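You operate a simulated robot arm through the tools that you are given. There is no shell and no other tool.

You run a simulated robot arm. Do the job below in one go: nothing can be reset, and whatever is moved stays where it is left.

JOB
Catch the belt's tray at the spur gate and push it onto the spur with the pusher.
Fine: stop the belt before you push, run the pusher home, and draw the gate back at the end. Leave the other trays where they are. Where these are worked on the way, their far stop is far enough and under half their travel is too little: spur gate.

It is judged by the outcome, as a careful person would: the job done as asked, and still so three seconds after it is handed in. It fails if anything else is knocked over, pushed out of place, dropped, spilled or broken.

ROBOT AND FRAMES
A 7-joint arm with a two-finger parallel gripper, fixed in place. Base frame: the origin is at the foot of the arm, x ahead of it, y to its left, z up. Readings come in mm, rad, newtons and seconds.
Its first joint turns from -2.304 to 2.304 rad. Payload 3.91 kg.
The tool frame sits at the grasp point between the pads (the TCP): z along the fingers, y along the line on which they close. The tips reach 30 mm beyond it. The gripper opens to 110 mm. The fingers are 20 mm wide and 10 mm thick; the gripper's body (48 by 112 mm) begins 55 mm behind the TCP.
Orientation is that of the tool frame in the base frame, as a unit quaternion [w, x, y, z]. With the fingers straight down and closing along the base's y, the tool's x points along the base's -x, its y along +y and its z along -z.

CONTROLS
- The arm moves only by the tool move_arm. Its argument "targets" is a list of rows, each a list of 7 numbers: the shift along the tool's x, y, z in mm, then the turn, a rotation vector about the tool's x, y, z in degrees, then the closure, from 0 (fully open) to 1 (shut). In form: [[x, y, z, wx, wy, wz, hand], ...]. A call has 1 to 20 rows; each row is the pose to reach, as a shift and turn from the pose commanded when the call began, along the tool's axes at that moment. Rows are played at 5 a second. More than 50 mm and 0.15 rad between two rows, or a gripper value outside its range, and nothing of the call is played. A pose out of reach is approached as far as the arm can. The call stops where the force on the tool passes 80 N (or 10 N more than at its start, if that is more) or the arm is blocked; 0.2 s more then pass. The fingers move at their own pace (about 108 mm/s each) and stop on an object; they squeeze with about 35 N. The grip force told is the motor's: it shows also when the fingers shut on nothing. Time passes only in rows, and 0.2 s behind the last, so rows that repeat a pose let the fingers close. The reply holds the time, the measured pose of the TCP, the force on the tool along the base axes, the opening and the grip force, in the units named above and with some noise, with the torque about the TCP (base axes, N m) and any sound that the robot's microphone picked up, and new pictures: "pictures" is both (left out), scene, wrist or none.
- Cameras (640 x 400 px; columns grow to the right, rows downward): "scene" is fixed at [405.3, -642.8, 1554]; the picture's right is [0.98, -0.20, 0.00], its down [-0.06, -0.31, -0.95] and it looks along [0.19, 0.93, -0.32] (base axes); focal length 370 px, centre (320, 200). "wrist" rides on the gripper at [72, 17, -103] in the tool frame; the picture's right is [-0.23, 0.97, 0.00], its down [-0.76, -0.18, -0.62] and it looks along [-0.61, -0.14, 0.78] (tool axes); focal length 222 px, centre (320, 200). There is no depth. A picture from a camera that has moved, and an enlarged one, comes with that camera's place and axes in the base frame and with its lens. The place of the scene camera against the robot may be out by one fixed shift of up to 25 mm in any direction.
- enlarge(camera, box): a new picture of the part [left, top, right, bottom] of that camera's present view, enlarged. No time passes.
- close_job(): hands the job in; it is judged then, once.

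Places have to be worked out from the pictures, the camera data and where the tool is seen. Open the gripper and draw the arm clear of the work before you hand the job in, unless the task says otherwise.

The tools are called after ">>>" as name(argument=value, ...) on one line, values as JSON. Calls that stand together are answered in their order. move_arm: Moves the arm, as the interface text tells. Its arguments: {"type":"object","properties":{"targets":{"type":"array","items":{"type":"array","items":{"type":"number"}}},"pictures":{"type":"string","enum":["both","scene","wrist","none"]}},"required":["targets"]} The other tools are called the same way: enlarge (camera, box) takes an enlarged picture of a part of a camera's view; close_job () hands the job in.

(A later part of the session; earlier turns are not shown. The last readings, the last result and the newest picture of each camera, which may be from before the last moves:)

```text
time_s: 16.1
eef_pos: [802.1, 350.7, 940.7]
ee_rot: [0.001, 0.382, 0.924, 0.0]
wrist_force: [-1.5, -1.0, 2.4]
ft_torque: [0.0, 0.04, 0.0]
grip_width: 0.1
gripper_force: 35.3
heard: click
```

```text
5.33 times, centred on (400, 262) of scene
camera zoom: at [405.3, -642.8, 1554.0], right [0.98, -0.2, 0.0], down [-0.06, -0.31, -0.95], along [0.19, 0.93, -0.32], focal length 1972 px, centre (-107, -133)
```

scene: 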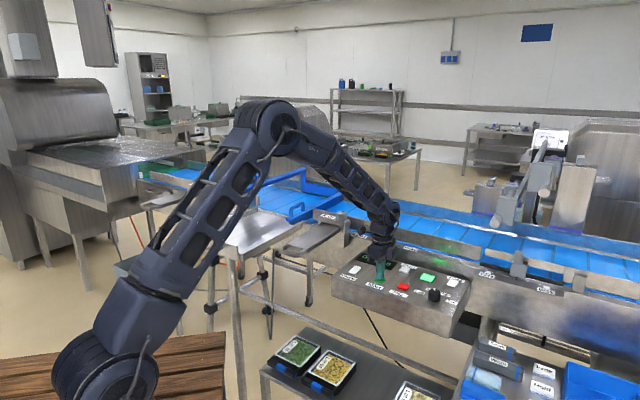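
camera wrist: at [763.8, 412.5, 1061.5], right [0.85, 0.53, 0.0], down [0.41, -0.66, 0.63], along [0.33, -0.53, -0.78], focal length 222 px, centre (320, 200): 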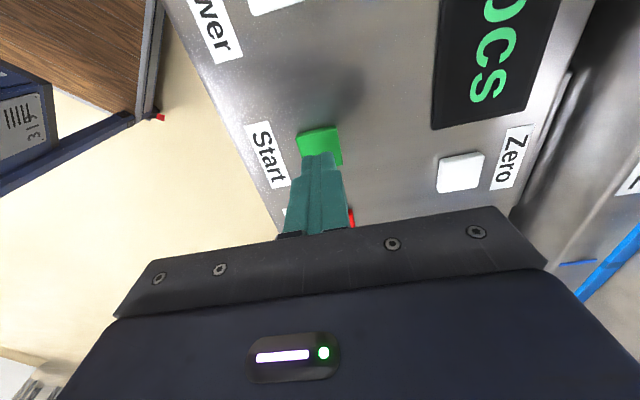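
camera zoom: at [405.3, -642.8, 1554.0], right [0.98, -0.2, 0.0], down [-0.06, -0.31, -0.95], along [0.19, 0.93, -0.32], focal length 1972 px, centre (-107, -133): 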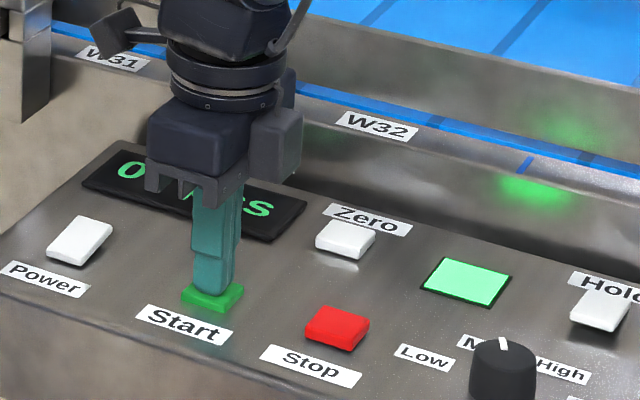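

A click, and the lamp turned green: the belt runs. I lift off, shift 77 mm downstream to hover above Stop, and watch the tray.

>>> move_arm(targets=[[0, 0, -15, 0, 0, 0, 1], [0, 0, -30, 0, 0, 0, 1], [-38, 0, -30, 0, 0, 0, 1], [-77, 0, -30, 0, 0, 0, 1]], pictures="both")

>>> enlarge(camera="scene", box=[180, 140, 380, 265])

>>> enlarge(camera="scene", box=[340, 225, 460, 300])

>>> enlarge(camera="wrist", box=[200, 80, 440, 230])

```text
time_s: 17.1
eef_pos: [857.1, 299.3, 971.0]
ee_rot: [0.0, 0.383, 0.924, -0.002]
wrist_force: [-0.4, 0.4, 0.1]
ft_torque: [0.0, -0.01, 0.0]
grip_width: 0.1
gripper_force: 35.1
camera wrist: at [818.3, 361.9, 1075.2], right [0.85, 0.53, 0.0], down [0.41, -0.66, 0.62], along [0.33, -0.53, -0.78], focal length 222 px, centre (320, 200)
```

scene: 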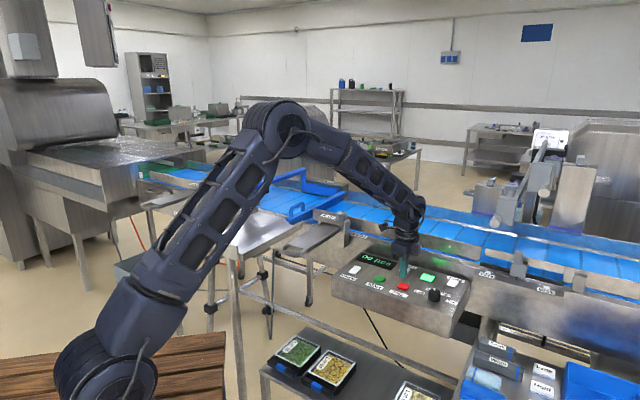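
wrist: 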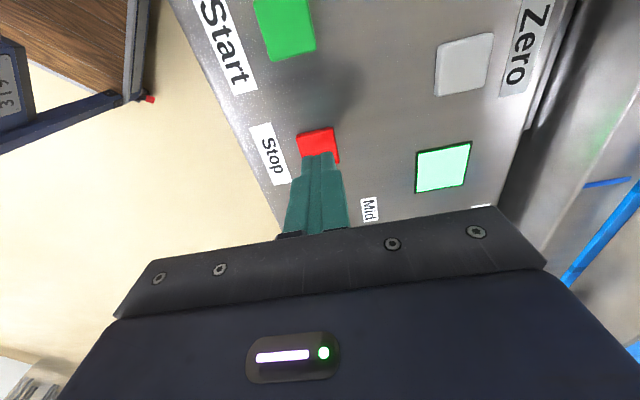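

```text
3.20 times, centred on (280, 202) of scene
camera zoom: at [405.3, -642.8, 1554.0], right [0.98, -0.2, 0.0], down [-0.06, -0.31, -0.95], along [0.19, 0.93, -0.32], focal length 1183 px, centre (448, 192)
```

zoom: 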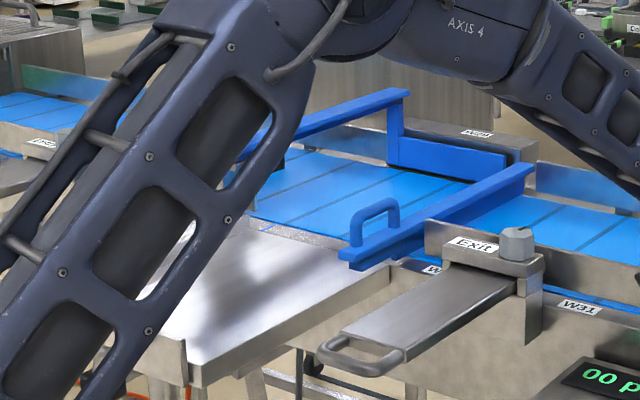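

```text
5.33 times, centred on (400, 262) of scene
camera zoom: at [405.3, -642.8, 1554.0], right [0.98, -0.2, 0.0], down [-0.06, -0.31, -0.95], along [0.19, 0.93, -0.32], focal length 1972 px, centre (-107, -133)
```

zoom: 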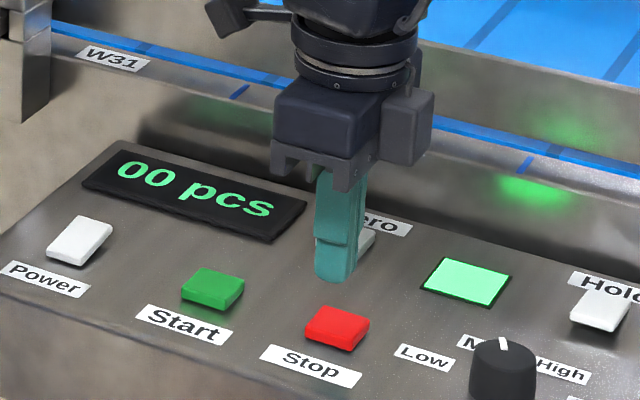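

```text
2.67 times, centred on (320, 155) of wrist
camera zoom: at [818.3, 361.9, 1075.2], right [0.85, 0.53, 0.0], down [0.41, -0.66, 0.62], along [0.33, -0.53, -0.78], focal length 592 px, centre (320, 320)
```

zoom: 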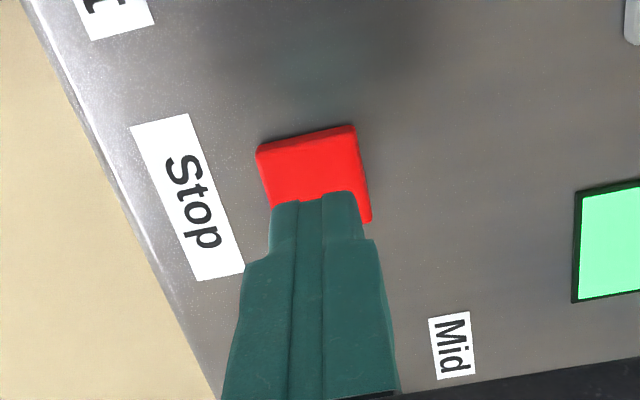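

The tip hovers over Stop (its top is about 26 mm below). The tray seems to be just emerging from behind the arm; I wait about a second and look again.

>>> move_arm(targets=[[0, 0, 0, 0, 0, 0, 1], [0, 0, 0, 0, 0, 0, 1], [0, 0, 5, 0, 0, 0, 1], [0, 0, 10, 0, 0, 0, 1]], pictures="scene")

>>> enlarge(camera="scene", box=[180, 140, 380, 265])

```text
time_s: 18.1
eef_pos: [856.8, 296.6, 959.9]
ee_rot: [0.001, 0.383, 0.924, 0.0]
wrist_force: [0.5, 0.7, -0.5]
ft_torque: [0.0, -0.01, -0.01]
grip_width: 0.0
gripper_force: 34.9
```

scene: 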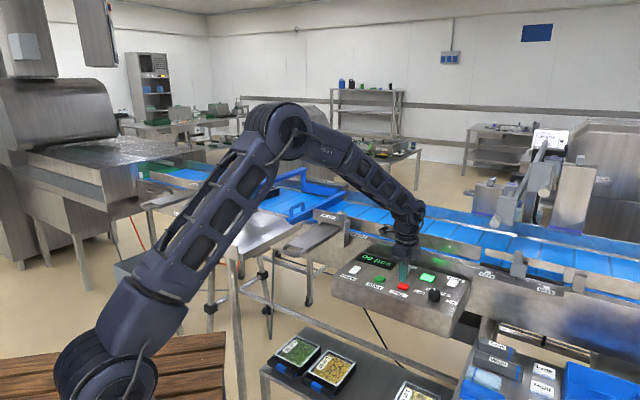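

```text
3.20 times, centred on (280, 202) of scene
camera zoom: at [405.3, -642.8, 1554.0], right [0.98, -0.2, 0.0], down [-0.06, -0.31, -0.95], along [0.19, 0.93, -0.32], focal length 1183 px, centre (448, 192)
```

zoom: 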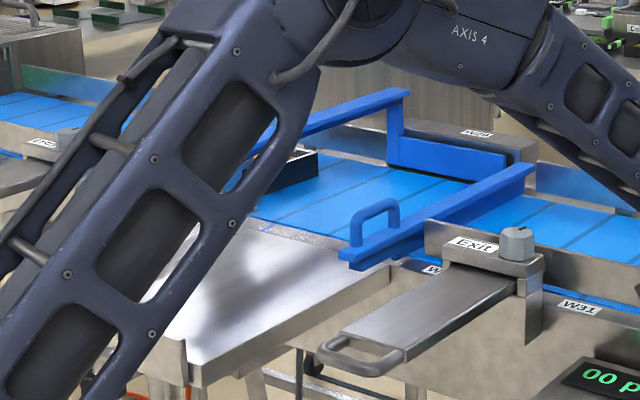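

The tray is moving toward the gate at roughly 40 px/s in the enlarged view, so it needs about 3 s more. I wait above Stop.

>>> move_arm(targets=[[0, 0, 0, 0, 0, 0, 1], [0, 0, 0, 0, 0, 0, 1], [0, 0, 0, 0, 0, 0, 1], [0, 0, 0, 0, 0, 0, 1], [0, 0, 0, 0, 0, 0, 1], [0, 0, 0, 0, 0, 0, 1], [0, 0, 0, 0, 0, 0, 1], [0, 0, 4, 0, 0, 0, 1], [0, 0, 8, 0, 0, 0, 1]], pictures="scene")

>>> enlarge(camera="scene", box=[180, 140, 380, 265])

```text
time_s: 20.1
eef_pos: [857.5, 297.6, 952.0]
ee_rot: [0.001, 0.382, 0.924, -0.001]
wrist_force: [0.3, 0.2, -0.7]
ft_torque: [0.0, -0.02, 0.02]
grip_width: 0.1
gripper_force: 34.9
```

scene: 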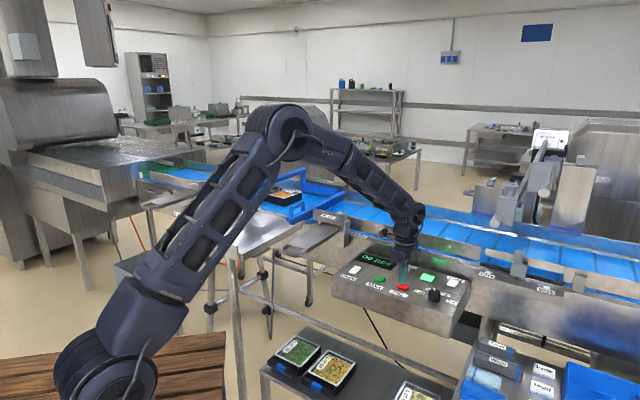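

```text
3.20 times, centred on (280, 202) of scene
camera zoom: at [405.3, -642.8, 1554.0], right [0.98, -0.2, 0.0], down [-0.06, -0.31, -0.95], along [0.19, 0.93, -0.32], focal length 1183 px, centre (448, 192)
```

zoom: 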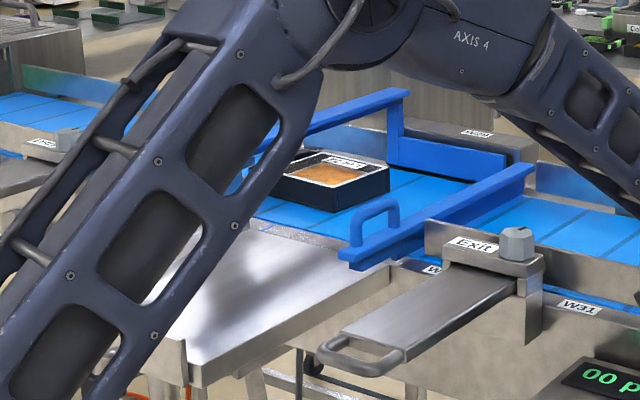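

The tray is now near the gate, about 2 s away. I keep waiting above Stop.

>>> move_arm(targets=[[0, 0, 0, 0, 0, 0, 1], [0, 0, 0, 0, 0, 0, 1], [0, 0, 0, 0, 0, 0, 1], [0, 0, 0, 0, 0, 0, 1], [0, 0, 0, 0, 0, 0, 1], [0, 0, 0, 0, 0, 0, 1], [0, 0, 0, 0, 0, 0, 1], [0, 0, 0, 0, 0, 0, 1], [0, 0, 0, 0, 0, 0, 1]], pictures="scene")

>>> enlarge(camera="scene", box=[180, 140, 380, 265])

```text
time_s: 22.1
eef_pos: [858.1, 297.6, 952.4]
ee_rot: [0.001, 0.382, 0.924, -0.001]
wrist_force: [0.2, 0.1, 1.8]
ft_torque: [0.01, -0.01, -0.02]
grip_width: 0.0
gripper_force: 34.9
```

scene: 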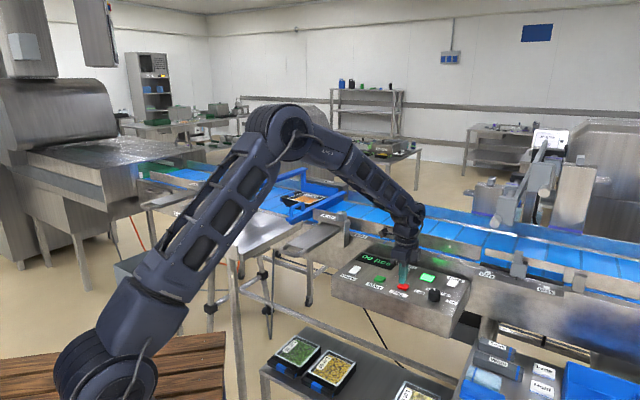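

```text
3.20 times, centred on (280, 202) of scene
camera zoom: at [405.3, -642.8, 1554.0], right [0.98, -0.2, 0.0], down [-0.06, -0.31, -0.95], along [0.19, 0.93, -0.32], focal length 1183 px, centre (448, 192)
```

zoom: 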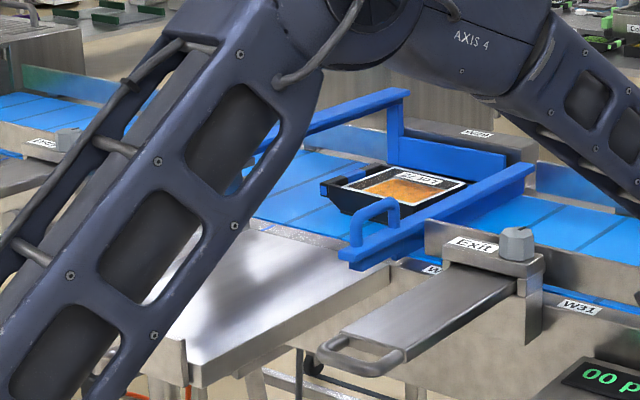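

The tray looks to be at the gate. I wait a bit more to confirm that it has stopped against it.

>>> move_arm(targets=[[0, 0, 0, 0, 0, 0, 1], [0, 0, 0, 0, 0, 0, 1], [0, 0, 2, 0, 0, 0, 1], [0, 0, 4, 0, 0, 0, 1]], pictures="scene")

>>> enlarge(camera="scene", box=[180, 140, 380, 265])

```text
time_s: 23.1
eef_pos: [856.3, 296.8, 948.5]
ee_rot: [0.001, 0.383, 0.924, 0.0]
wrist_force: [0.2, -0.2, 0.0]
ft_torque: [0.01, 0.01, 0.0]
grip_width: 0.0
gripper_force: 35.3
```

scene: 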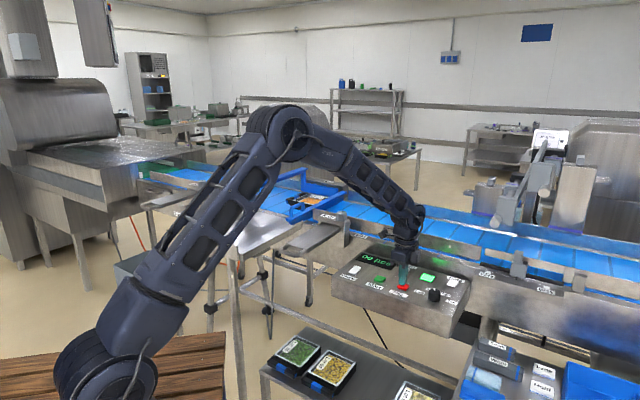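

```text
3.20 times, centred on (280, 202) of scene
camera zoom: at [405.3, -642.8, 1554.0], right [0.98, -0.2, 0.0], down [-0.06, -0.31, -0.95], along [0.19, 0.93, -0.32], focal length 1183 px, centre (448, 192)
```

zoom: 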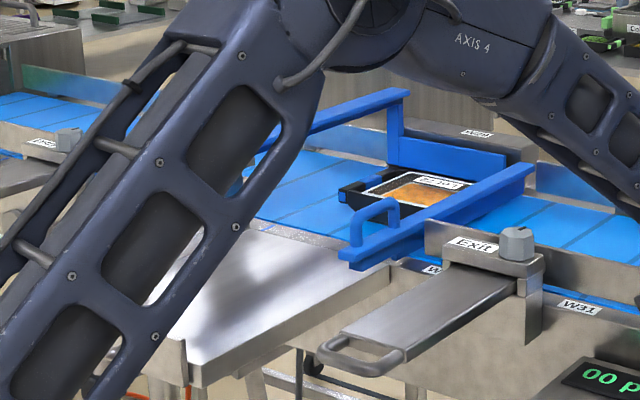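

It still moved a little in the last second. I wait once more to be sure that it rests on the gate.

>>> move_arm(targets=[[0, 0, 0, 0, 0, 0, 1], [0, 0, 0, 0, 0, 0, 1], [0, 0, 0, 0, 0, 0, 1]], pictures="scene")

>>> enlarge(camera="scene", box=[180, 140, 380, 265])

```text
time_s: 23.9
eef_pos: [856.5, 295.9, 948.2]
ee_rot: [0.001, 0.383, 0.924, 0.0]
wrist_force: [0.6, -0.5, -0.5]
ft_torque: [0.02, -0.01, 0.02]
grip_width: 0.2
gripper_force: 34.9
```

scene: 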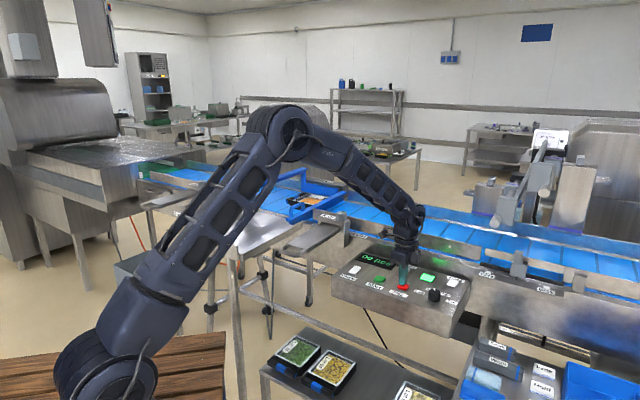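

```text
3.20 times, centred on (280, 202) of scene
camera zoom: at [405.3, -642.8, 1554.0], right [0.98, -0.2, 0.0], down [-0.06, -0.31, -0.95], along [0.19, 0.93, -0.32], focal length 1183 px, centre (448, 192)
```

zoom: 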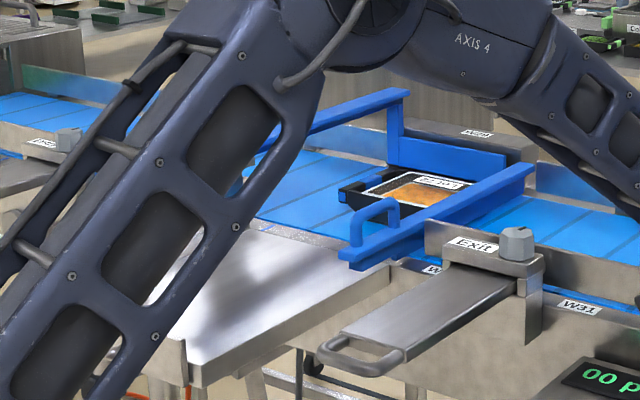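

The tray is at rest against the gate. Now I press Stop in small steps.

>>> move_arm(targets=[[0, 0, 3, 0, 0, 0, 1], [0, 0, 5.5, 0, 0, 0, 1], [0, 0, 8, 0, 0, 0, 1]], pictures="scene")

>>> enlarge(camera="scene", box=[340, 225, 460, 300])

```text
time_s: 24.7
eef_pos: [856.9, 296.6, 939.1]
ee_rot: [0.001, 0.383, 0.924, 0.0]
wrist_force: [0.2, 0.6, 3.4]
ft_torque: [0.02, -0.02, 0.02]
grip_width: 0.0
gripper_force: 35.1
heard: click
```

scene: 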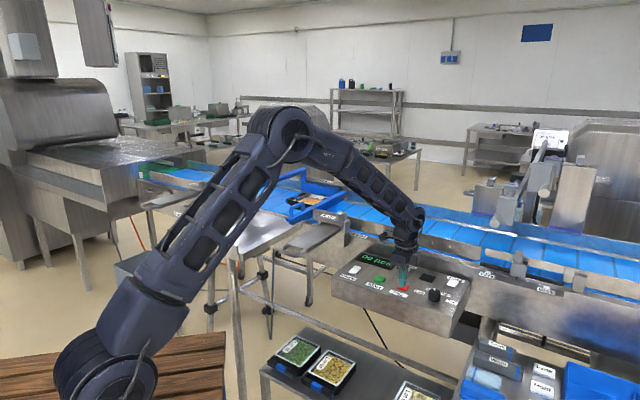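

```text
5.33 times, centred on (400, 262) of scene
camera zoom: at [405.3, -642.8, 1554.0], right [0.98, -0.2, 0.0], down [-0.06, -0.31, -0.95], along [0.19, 0.93, -0.32], focal length 1972 px, centre (-107, -133)
```

zoom: 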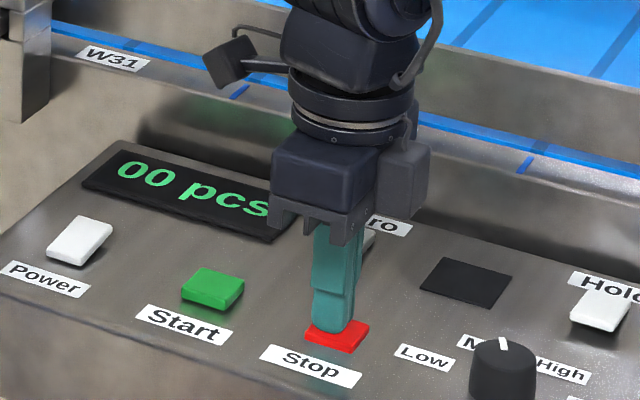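

A click, and the lamp is off, so the belt has stopped. I rise and travel at height to the upstream side to look at the pusher handle, opening the gripper on the way.

>>> move_arm(targets=[[0, 0, -40, 0, 0, 0, 1], [0, 0, -85, 0, 0, 0, 1], [20, 2, -125, 0, 0, 0, 1], [50, 4, -163, 0, 0, 0, 1], [85, 7, -195, 0, 0, 0, 1], [122, 10, -222, 0, 0, 0, 1], [162, 12, -245, 0, 0, 0, 1], [205, 16, -262, 0, 0, 0, 1], [250, 19, -275, 0, 0, 0, 1], [297, 23, -284, 0, 0, 0, 1], [344, 26, -290, 0, 0, 0, 1], [391, 30, -291, 0, 0, 0, 0.8], [438, 34, -291, 0, 0, 0, 0.6], [485, 37, -291, 0, 0, 0, 0.4], [532, 41, -291, 0, 0, 0, 0.2], [579, 45, -291, 0, 0, 0, 0], [626, 48, -291, 0, 0, 0, 0], [665, 51, -291, 0, 0, 0, 0], [690, 53, -291, 0, 0, 0, 0], [700, 54, -291, 0, 0, 0, 0]], pictures="both")

```text
time_s: 28.9
eef_pos: [399.4, 830.8, 1229.7]
ee_rot: [0.001, 0.383, 0.924, 0.0]
wrist_force: [-0.4, -0.5, 1.1]
ft_torque: [0.05, 0.03, 0.01]
grip_width: 110.0
gripper_force: 0.0
camera wrist: at [360.3, 894.5, 1333.3], right [0.85, 0.53, 0.0], down [0.41, -0.66, 0.62], along [0.33, -0.53, -0.78], focal length 222 px, centre (320, 200)
```

scene: 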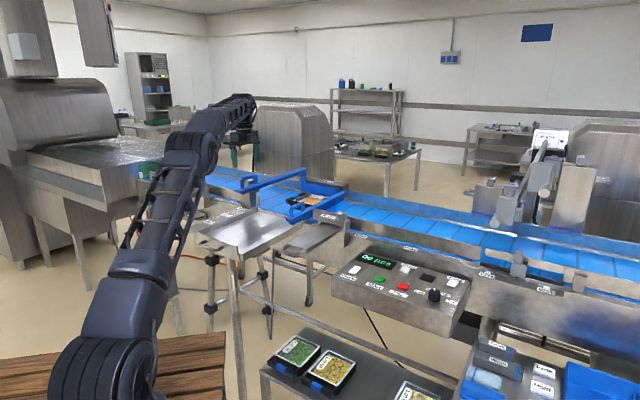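
wrist: 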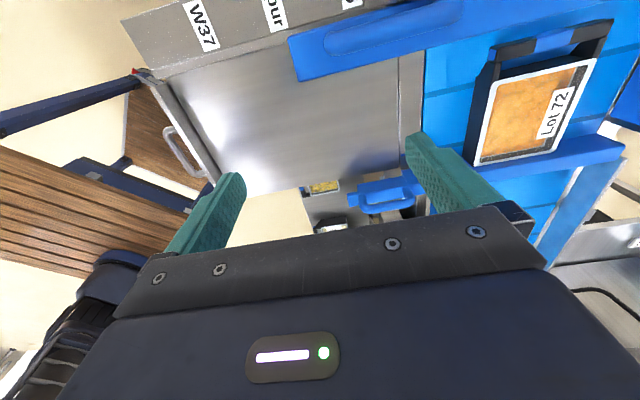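

>>> enlarge(camera="wrist", box=[270, 0, 510, 150])

>>> enlarge(camera="scene", box=[190, 120, 370, 232])

```text
2.67 times, centred on (390, 75) of wrist
camera zoom: at [360.3, 894.5, 1333.3], right [0.85, 0.53, 0.0], down [0.41, -0.66, 0.62], along [0.33, -0.53, -0.78], focal length 592 px, centre (133, 533)
```

zoom: 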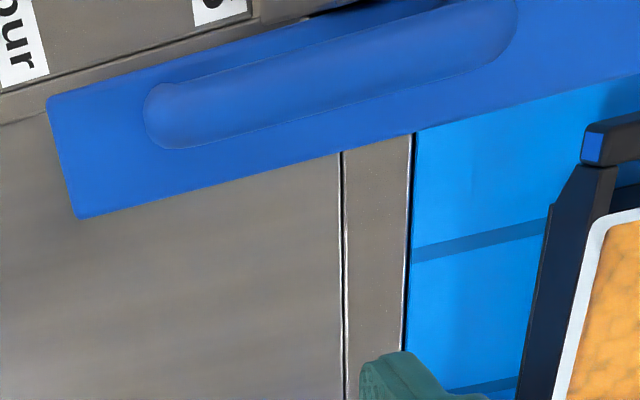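

```text
3.56 times, centred on (280, 176) of scene
camera zoom: at [405.3, -642.8, 1554.0], right [0.98, -0.2, 0.0], down [-0.06, -0.31, -0.95], along [0.19, 0.93, -0.32], focal length 1315 px, centre (462, 285)
```

zoom: 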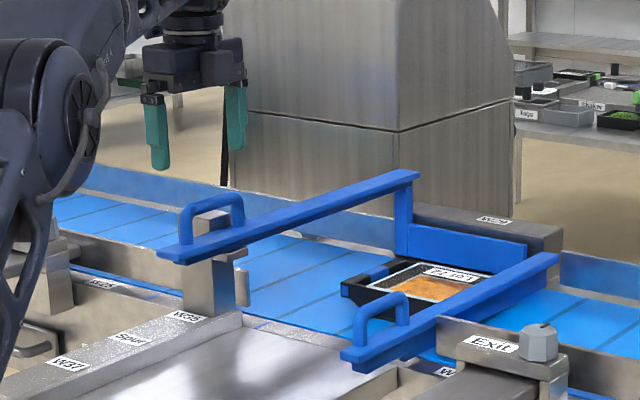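

The pusher bar's near end is at about (354,857,1082) and its arch handle is centred near (409,921). I move above the handle for a closer look before straddling it.

>>> move_arm(targets=[[20, 23, 10, 0, 0, 0, 0], [40, 46, 22, 0, 0, 0, 0], [58, 69, 35, 0, 0, 0, 0]], pictures="both")

>>> enlarge(camera="wrist", box=[220, 30, 460, 180])

>>> enlarge(camera="scene", box=[190, 120, 370, 232])

```text
time_s: 29.7
eef_pos: [393.4, 871.7, 1191.3]
ee_rot: [0.001, 0.384, 0.923, 0.0]
wrist_force: [0.2, 0.0, -0.3]
ft_torque: [0.02, 0.02, -0.01]
grip_width: 109.8
gripper_force: 0.1
out of reach, approached as far as the arm can: row 1, 2, 3
camera wrist: at [353.9, 934.9, 1294.1], right [0.85, 0.53, 0.0], down [0.41, -0.66, 0.62], along [0.33, -0.53, -0.78], focal length 222 px, centre (320, 200)
```

scene: 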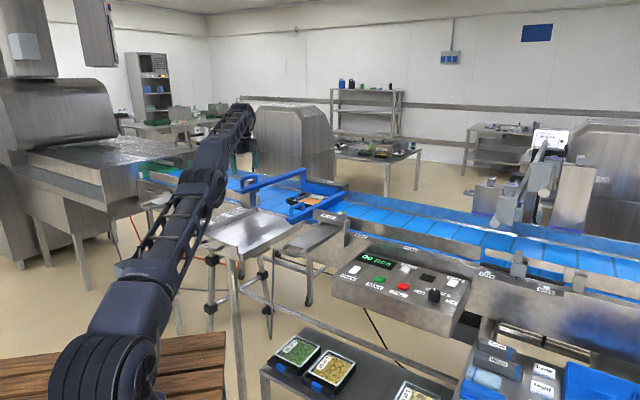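
wrist: 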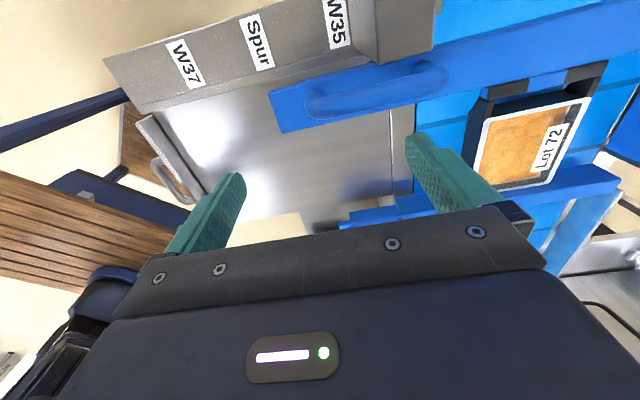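

```text
2.67 times, centred on (340, 105) of wrist
camera zoom: at [353.9, 934.9, 1294.1], right [0.85, 0.53, 0.0], down [0.41, -0.66, 0.62], along [0.33, -0.53, -0.78], focal length 592 px, centre (267, 453)
```

zoom: 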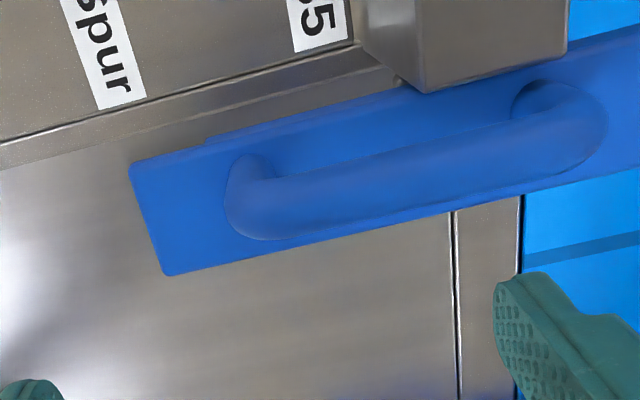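

```text
3.56 times, centred on (280, 176) of scene
camera zoom: at [405.3, -642.8, 1554.0], right [0.98, -0.2, 0.0], down [-0.06, -0.31, -0.95], along [0.19, 0.93, -0.32], focal length 1315 px, centre (462, 285)
```

zoom: 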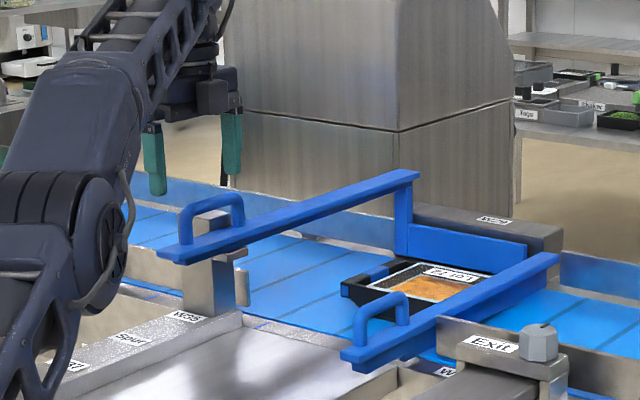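

The arm cannot reach straight down over this handle (it stopped at 956 mm from the axis), and this handle is about 105–110 mm long, too long to straddle. So I back off and turn the tool 90°, so that the fingers can pinch the handle's rod from both sides and tilt outward for reach.

>>> move_arm(targets=[[0, -20, -5, 0, 0, -8, 0], [0, -40, -10, 0, 0, -16, 0], [0, -60, -15, 0, 0, -24, 0], [0, -80, -20, 0, 0, -32, 0], [0, -90, -25, 0, 0, -40, 0], [0, -100, -30, 0, 0, -48, 0], [0, -100, -30, 0, 0, -56, 0], [0, -100, -30, 0, 0, -64, 0], [0, -100, -30, 0, 0, -72, 0], [0, -100, -30, 0, 0, -80, 0], [0, -100, -30, 0, 0, -86, 0], [0, -100, -30, 0, 0, -90, 0]], pictures="both")

>>> enlarge(camera="scene", box=[190, 120, 370, 232])

```text
time_s: 32.3
eef_pos: [322.1, 800.9, 1219.7]
ee_rot: [0.001, -0.384, 0.924, -0.002]
wrist_force: [-0.5, -0.2, 0.0]
ft_torque: [-0.05, 0.01, 0.01]
grip_width: 110.1
gripper_force: 0.0
camera wrist: at [259.9, 761.6, 1323.1], right [-0.53, 0.85, 0.0], down [0.66, 0.41, 0.62], along [0.53, 0.33, -0.78], focal length 222 px, centre (320, 200)
```

scene: 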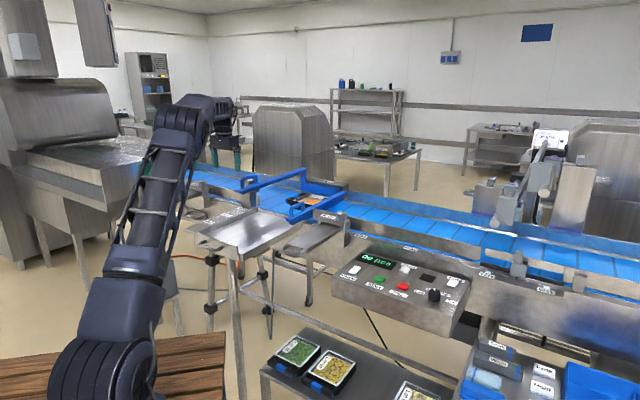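
wrist: 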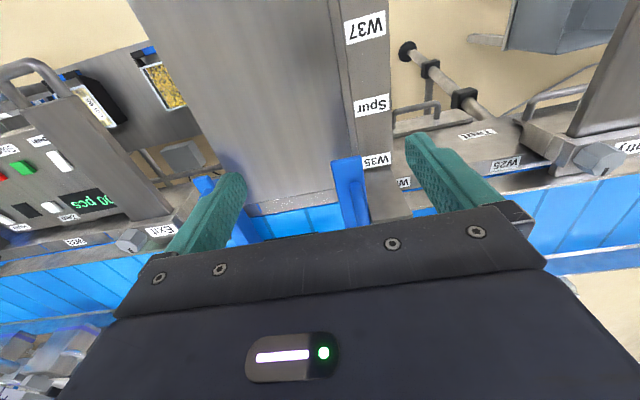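

```text
3.56 times, centred on (280, 176) of scene
camera zoom: at [405.3, -642.8, 1554.0], right [0.98, -0.2, 0.0], down [-0.06, -0.31, -0.95], along [0.19, 0.93, -0.32], focal length 1315 px, centre (462, 285)
```

zoom: 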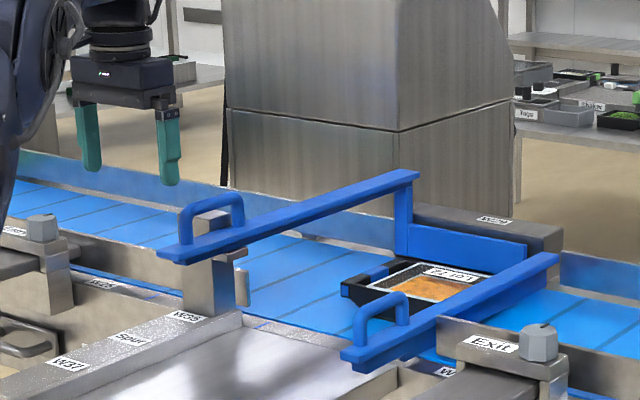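

The tool is now turned. I tilt the fingers 25° outward and move to just above the pusher handle's near half to see it in the wrist camera.

>>> move_arm(targets=[[-20, 4, 6, 0, -5, 0, 0], [-40, 8, 12, 0, -10, 0, 0], [-60, 12, 18, 0, -15, 0, 0], [-80, 16, 24, 0, -20, 0, 0], [-100, 19, 30, 0, -25, 0, 0], [-120, 20.5, 36, 0, -25, 0, 0]], pictures="both")

>>> enlarge(camera="wrist", box=[200, 60, 440, 210])

>>> enlarge(camera="scene", box=[190, 130, 310, 205])

```text
time_s: 33.7
eef_pos: [392.8, 901.5, 1184.4]
ee_rot: [0.201, -0.374, 0.902, 0.082]
wrist_force: [0.0, 0.3, -0.5]
ft_torque: [-0.02, 0.02, 0.0]
grip_width: 109.8
gripper_force: 0.1
camera wrist: at [304.4, 835.8, 1246.3], right [-0.54, 0.83, 0.09], down [0.43, 0.18, 0.89], along [0.72, 0.52, -0.45], focal length 222 px, centre (320, 200)
```

scene: 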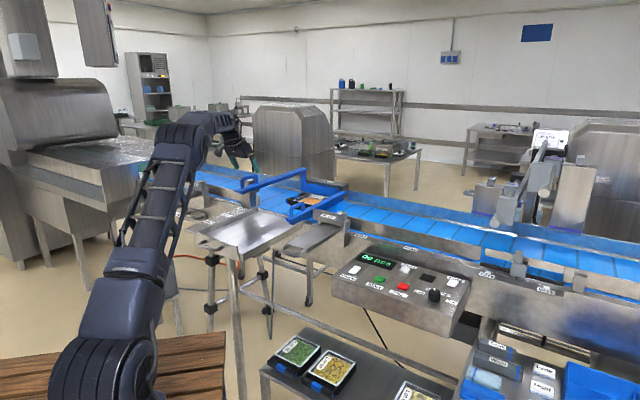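
wrist: 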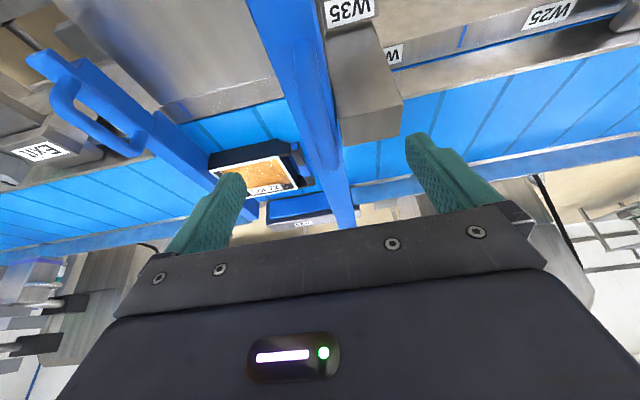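

```text
2.67 times, centred on (320, 135) of wrist
camera zoom: at [304.4, 835.8, 1246.3], right [-0.54, 0.83, 0.09], down [0.43, 0.18, 0.89], along [0.72, 0.52, -0.45], focal length 592 px, centre (320, 373)
```

zoom: 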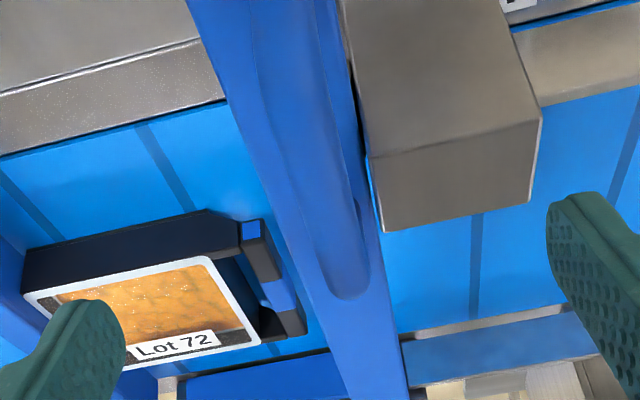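

```text
5.33 times, centred on (250, 168) of scene
camera zoom: at [405.3, -642.8, 1554.0], right [0.98, -0.2, 0.0], down [-0.06, -0.31, -0.95], along [0.19, 0.93, -0.32], focal length 1972 px, centre (693, 373)
```

zoom: 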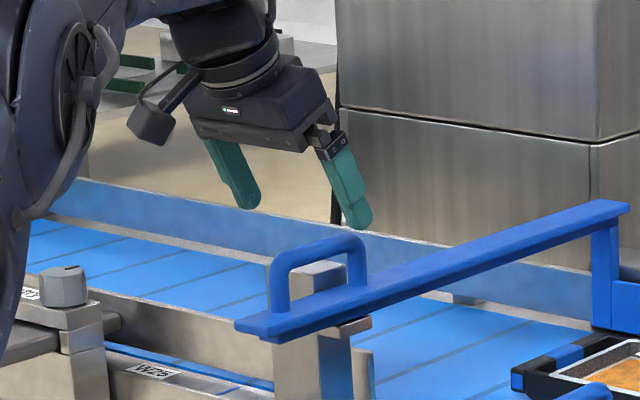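

The tool is lined up (handle rod at a≈−360.7 in belt coordinates, tool at −359.7). A steel block with its top at about z=1095 stands just beyond, so I keep the grip at the handle's near part. I go straight down 61 mm with the fingers opened to about 60 mm.

>>> move_arm(targets=[[0, 1, 0, 0, 0, 0, 0.45], [8.9, 1, 18.3, 0, 0, 0, 0.45], [17.8, 1, 36.6, 0, 0, 0, 0.45], [23, 1, 47.5, 0, 0, 0, 0.45]], pictures="both")

>>> enlarge(camera="wrist", box=[200, 60, 440, 210])

>>> enlarge(camera="scene", box=[190, 130, 310, 205])

```text
time_s: 34.7
eef_pos: [391.4, 901.4, 1130.6]
ee_rot: [0.2, -0.374, 0.902, 0.082]
wrist_force: [1.0, 0.3, -0.4]
ft_torque: [0.03, -0.01, 0.02]
grip_width: 60.6
gripper_force: 0.0
camera wrist: at [303.6, 835.5, 1193.4], right [-0.54, 0.83, 0.09], down [0.43, 0.18, 0.89], along [0.72, 0.52, -0.45], focal length 222 px, centre (320, 200)
```

scene: 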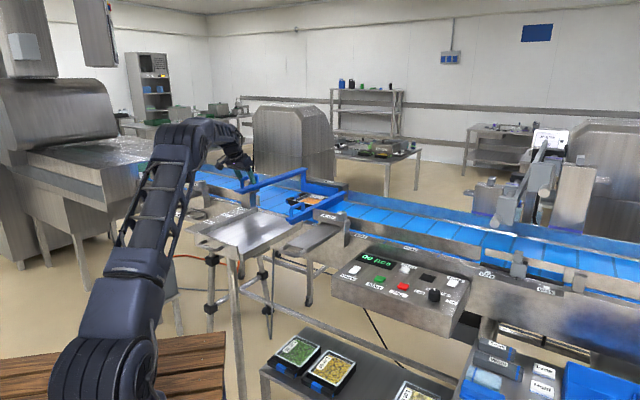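
wrist: 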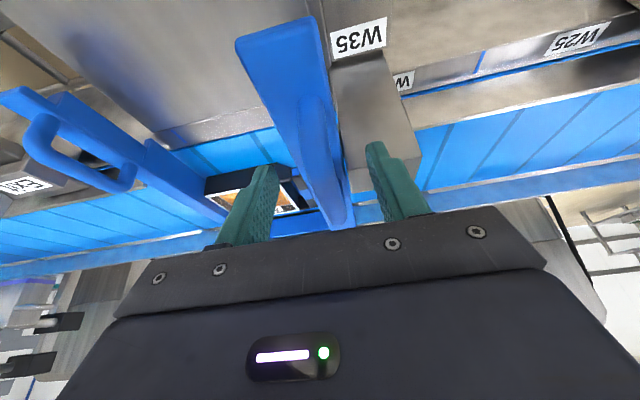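

```text
2.67 times, centred on (320, 135) of wrist
camera zoom: at [303.6, 835.5, 1193.4], right [-0.54, 0.83, 0.09], down [0.43, 0.18, 0.89], along [0.72, 0.52, -0.45], focal length 592 px, centre (320, 373)
```

zoom: 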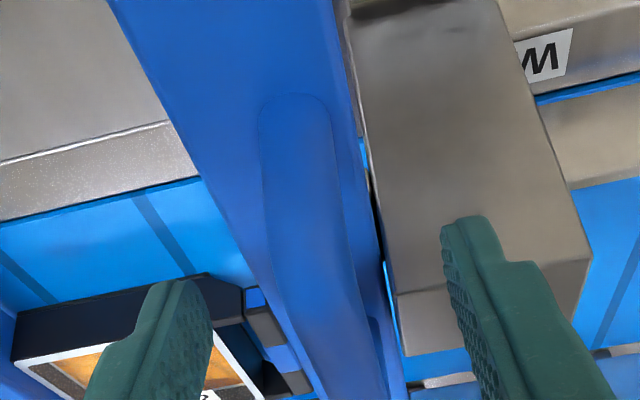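

```text
5.33 times, centred on (250, 168) of scene
camera zoom: at [405.3, -642.8, 1554.0], right [0.98, -0.2, 0.0], down [-0.06, -0.31, -0.95], along [0.19, 0.93, -0.32], focal length 1972 px, centre (693, 373)
```

zoom: 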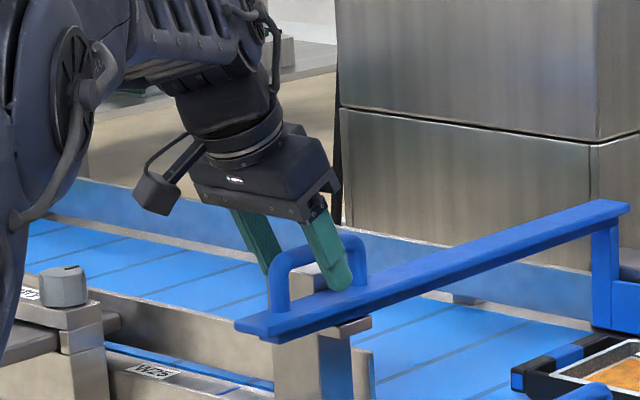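

The rod is centred between the fingers. I go down the last 8 mm and close on the rod.

>>> move_arm(targets=[[1.7, 0, 3.5, 0, 0, 0, 0.45], [3.2, 0, 6.9, 0, 0, 0, 0.45], [3.2, 0, 6.9, 0, 0, 0, 0.7], [3.2, 0, 6.9, 0, 0, 0, 1], [3.2, 0, 6.9, 0, 0, 0, 1]], pictures="both")

>>> enlarge(camera="wrist", box=[200, 60, 440, 210])

>>> enlarge(camera="scene", box=[190, 130, 310, 205])

```text
time_s: 35.9
eef_pos: [390.6, 902.3, 1123.3]
ee_rot: [0.201, -0.374, 0.902, 0.082]
wrist_force: [-17.2, 14.4, -0.1]
ft_torque: [0.07, 0.09, -0.11]
grip_width: 15.9
gripper_force: 45.1
camera wrist: at [301.2, 836.3, 1186.0], right [-0.54, 0.83, 0.09], down [0.43, 0.18, 0.89], along [0.72, 0.52, -0.45], focal length 222 px, centre (320, 200)
```

scene: 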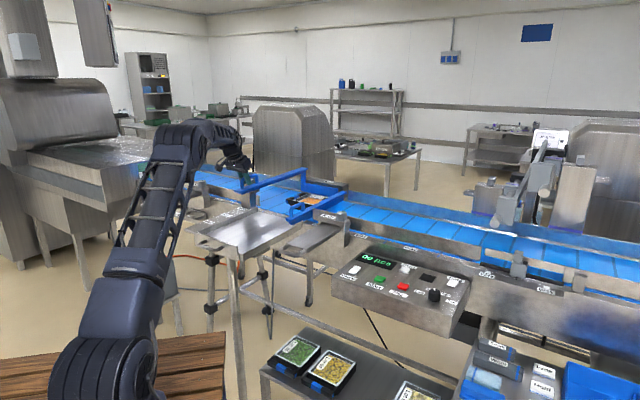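
wrist: 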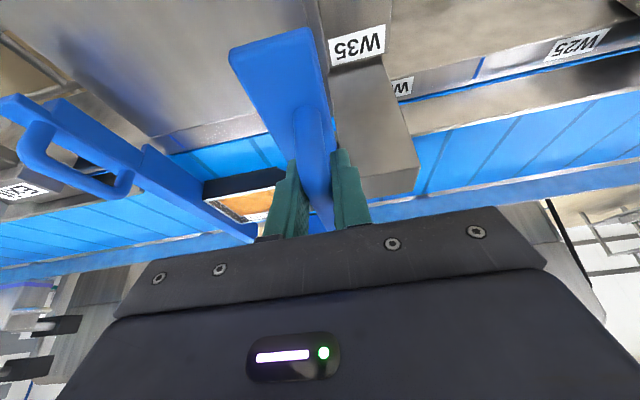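

```text
2.67 times, centred on (320, 135) of wrist
camera zoom: at [301.2, 836.3, 1186.0], right [-0.54, 0.83, 0.09], down [0.43, 0.18, 0.89], along [0.72, 0.52, -0.45], focal length 592 px, centre (320, 373)
```

zoom: 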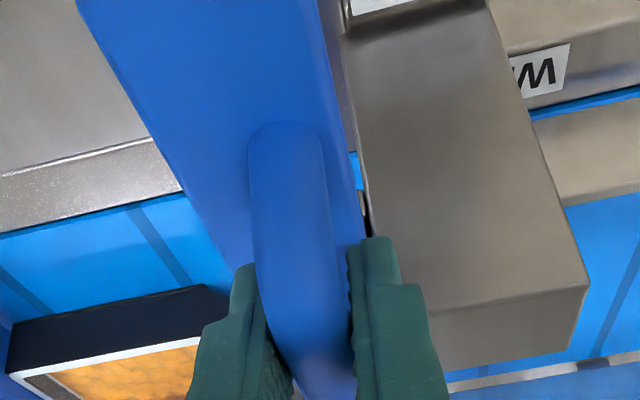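

```text
5.33 times, centred on (250, 168) of scene
camera zoom: at [405.3, -642.8, 1554.0], right [0.98, -0.2, 0.0], down [-0.06, -0.31, -0.95], along [0.19, 0.93, -0.32], focal length 1972 px, centre (693, 373)
```

zoom: 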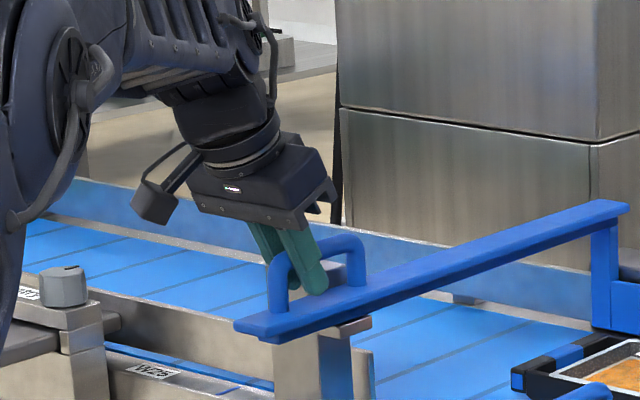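

The rod is gripped (15.9 mm, 45 N). I pull horizontally toward the spur (−c), first 60 mm with a 2 mm sideways relief, and check that the pusher follows.

>>> move_arm(targets=[[0, 2, 0, 0, 0, 0, 1], [9.1, 2, -4.2, 0, 0, 0, 1], [22.7, 2, -10.6, 0, 0, 0, 1], [36.3, 2, -16.9, 0, 0, 0, 1], [54.4, 2, -25.4, 0, 0, 0, 1]], pictures="both")

>>> enlarge(camera="scene", box=[190, 130, 370, 242])

```text
time_s: 37.1
eef_pos: [347.1, 860.1, 1122.5]
ee_rot: [0.201, -0.374, 0.902, 0.083]
wrist_force: [-13.7, 15.4, 6.7]
ft_torque: [-1.01, 0.86, 0.05]
grip_width: 16.1
gripper_force: 45.1
camera wrist: at [258.6, 794.0, 1185.9], right [-0.54, 0.83, 0.09], down [0.43, 0.18, 0.89], along [0.72, 0.52, -0.45], focal length 222 px, centre (320, 200)
```

scene: 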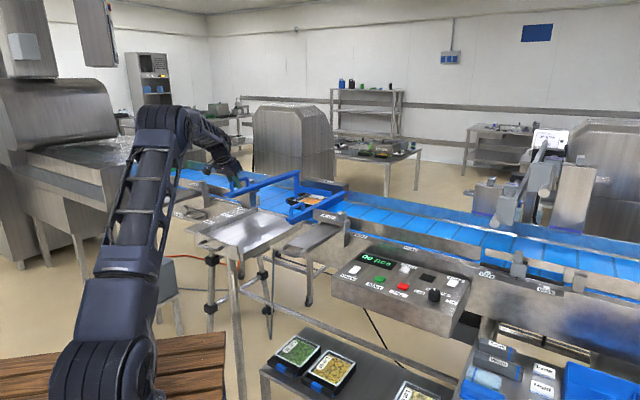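
wrist: 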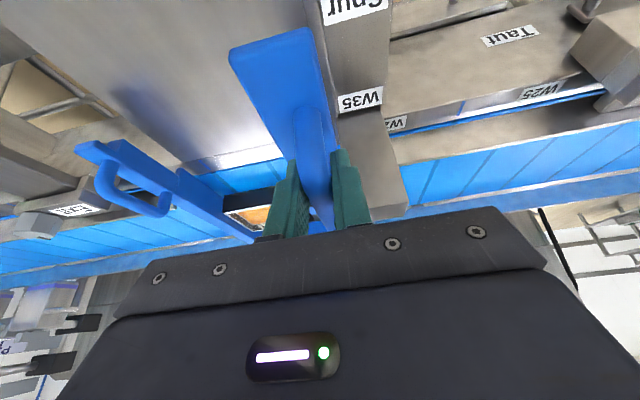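

```text
3.56 times, centred on (280, 186) of scene
camera zoom: at [405.3, -642.8, 1554.0], right [0.98, -0.2, 0.0], down [-0.06, -0.31, -0.95], along [0.19, 0.93, -0.32], focal length 1315 px, centre (462, 250)
```

zoom: 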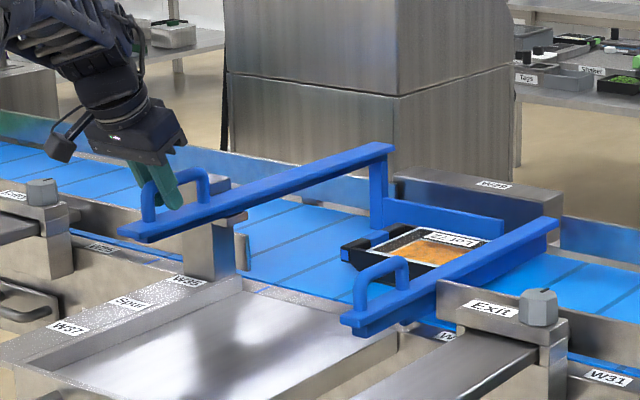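

The pusher follows without slipping. I keep pulling steadily, watching the tray as the plate meets it.

>>> move_arm(targets=[[10.9, 0, -5.1, 0, 0, 0, 1], [21.7, 0, -10.2, 0, 0, 0, 1], [32.6, 0, -15.2, 0, 0, 0, 1], [43.5, 0, -20.3, 0, 0, 0, 1], [54.4, 0, -25.4, 0, 0, 0, 1], [65.2, 0, -30.5, 0, 0, 0, 1], [76.1, 0, -35.5, 0, 0, 0, 1], [87, 0, -40.6, 0, 0, 0, 1]], pictures="both")

>>> enlarge(camera="scene", box=[190, 130, 370, 242])

```text
time_s: 38.9
eef_pos: [278.8, 790.7, 1123.2]
ee_rot: [0.2, -0.373, 0.902, 0.082]
wrist_force: [-10.5, 9.4, 4.8]
ft_torque: [-0.13, 0.06, 0.13]
grip_width: 16.1
gripper_force: 45.0
camera wrist: at [190.2, 725.7, 1185.8], right [-0.54, 0.83, 0.09], down [0.43, 0.18, 0.89], along [0.72, 0.52, -0.45], focal length 222 px, centre (320, 200)
```

scene: 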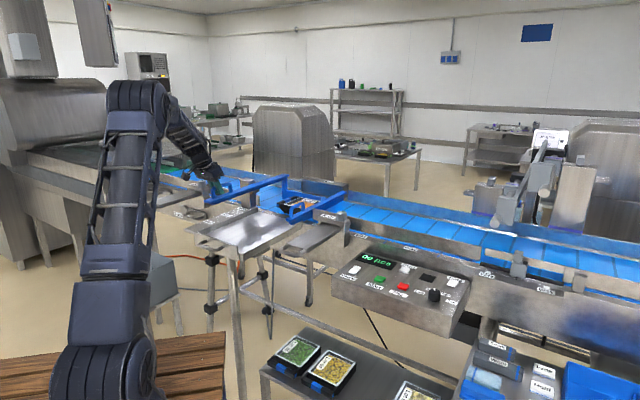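
wrist: 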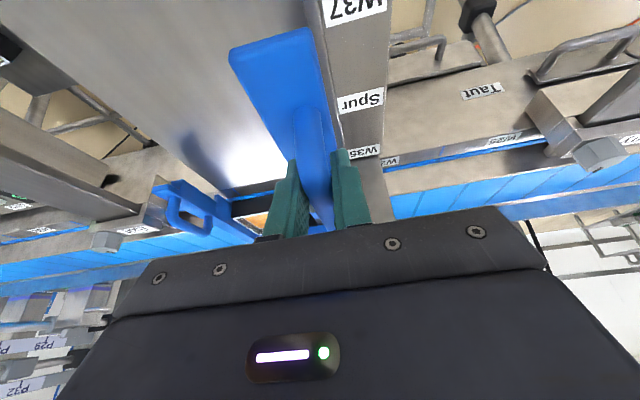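

```text
3.56 times, centred on (280, 186) of scene
camera zoom: at [405.3, -642.8, 1554.0], right [0.98, -0.2, 0.0], down [-0.06, -0.31, -0.95], along [0.19, 0.93, -0.32], focal length 1315 px, centre (462, 250)
```

zoom: 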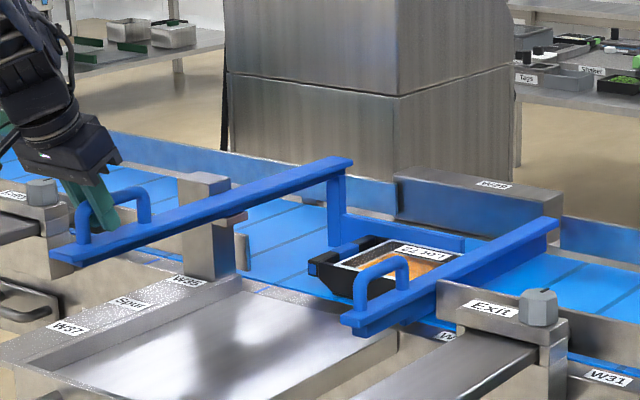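

The plate has met the tray and it is sliding along with it. I continue pulling.

>>> move_arm(targets=[[10.9, 0, -5.1, 0, 0, 0, 1], [21.7, 0, -10.2, 0, 0, 0, 1], [32.6, 0, -15.2, 0, 0, 0, 1], [43.5, 0, -20.3, 0, 0, 0, 1], [54.4, 0, -25.4, 0, 0, 0, 1], [65.2, 0, -30.5, 0, 0, 0, 1], [76.1, 0, -35.5, 0, 0, 0, 1], [87, 0, -40.6, 0, 0, 0, 1]], pictures="both")

>>> enlarge(camera="scene", box=[190, 130, 370, 242])

```text
time_s: 40.7
eef_pos: [211.3, 724.0, 1122.5]
ee_rot: [0.201, -0.373, 0.902, 0.081]
wrist_force: [-8.6, 8.4, -0.5]
ft_torque: [-0.1, 0.15, 0.05]
grip_width: 15.6
gripper_force: 45.0
camera wrist: at [122.6, 658.1, 1186.0], right [-0.54, 0.83, 0.09], down [0.43, 0.18, 0.89], along [0.72, 0.52, -0.45], focal length 222 px, centre (320, 200)
```

scene: 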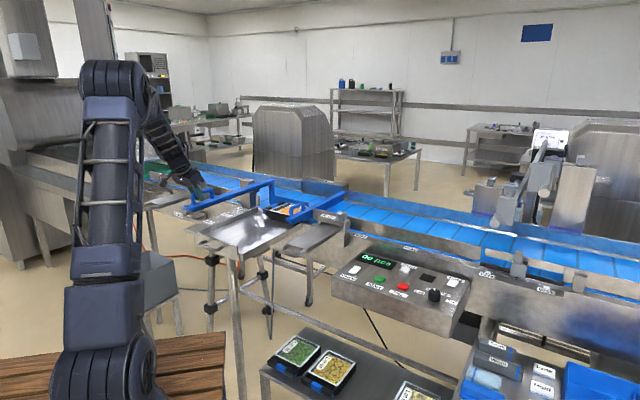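
wrist: 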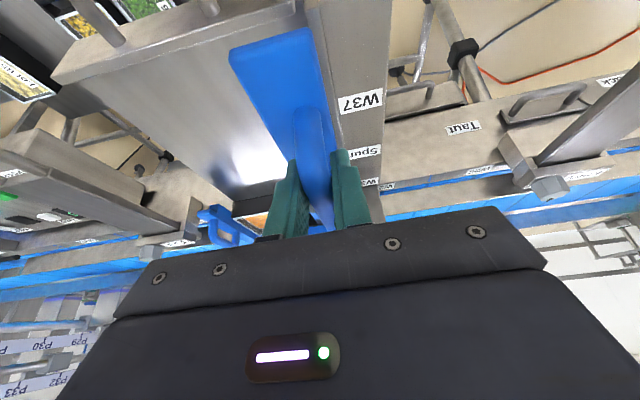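

```text
3.56 times, centred on (280, 186) of scene
camera zoom: at [405.3, -642.8, 1554.0], right [0.98, -0.2, 0.0], down [-0.06, -0.31, -0.95], along [0.19, 0.93, -0.32], focal length 1315 px, centre (462, 250)
```

zoom: 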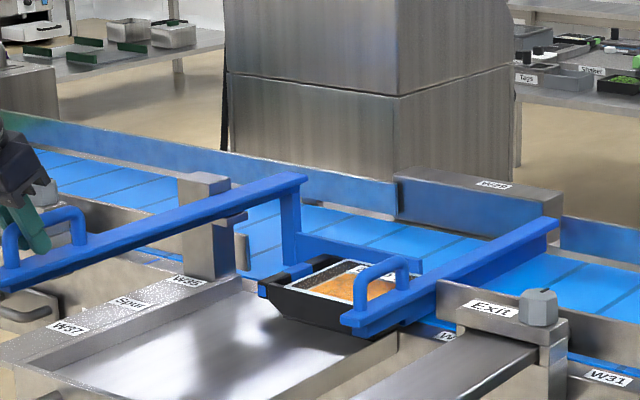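

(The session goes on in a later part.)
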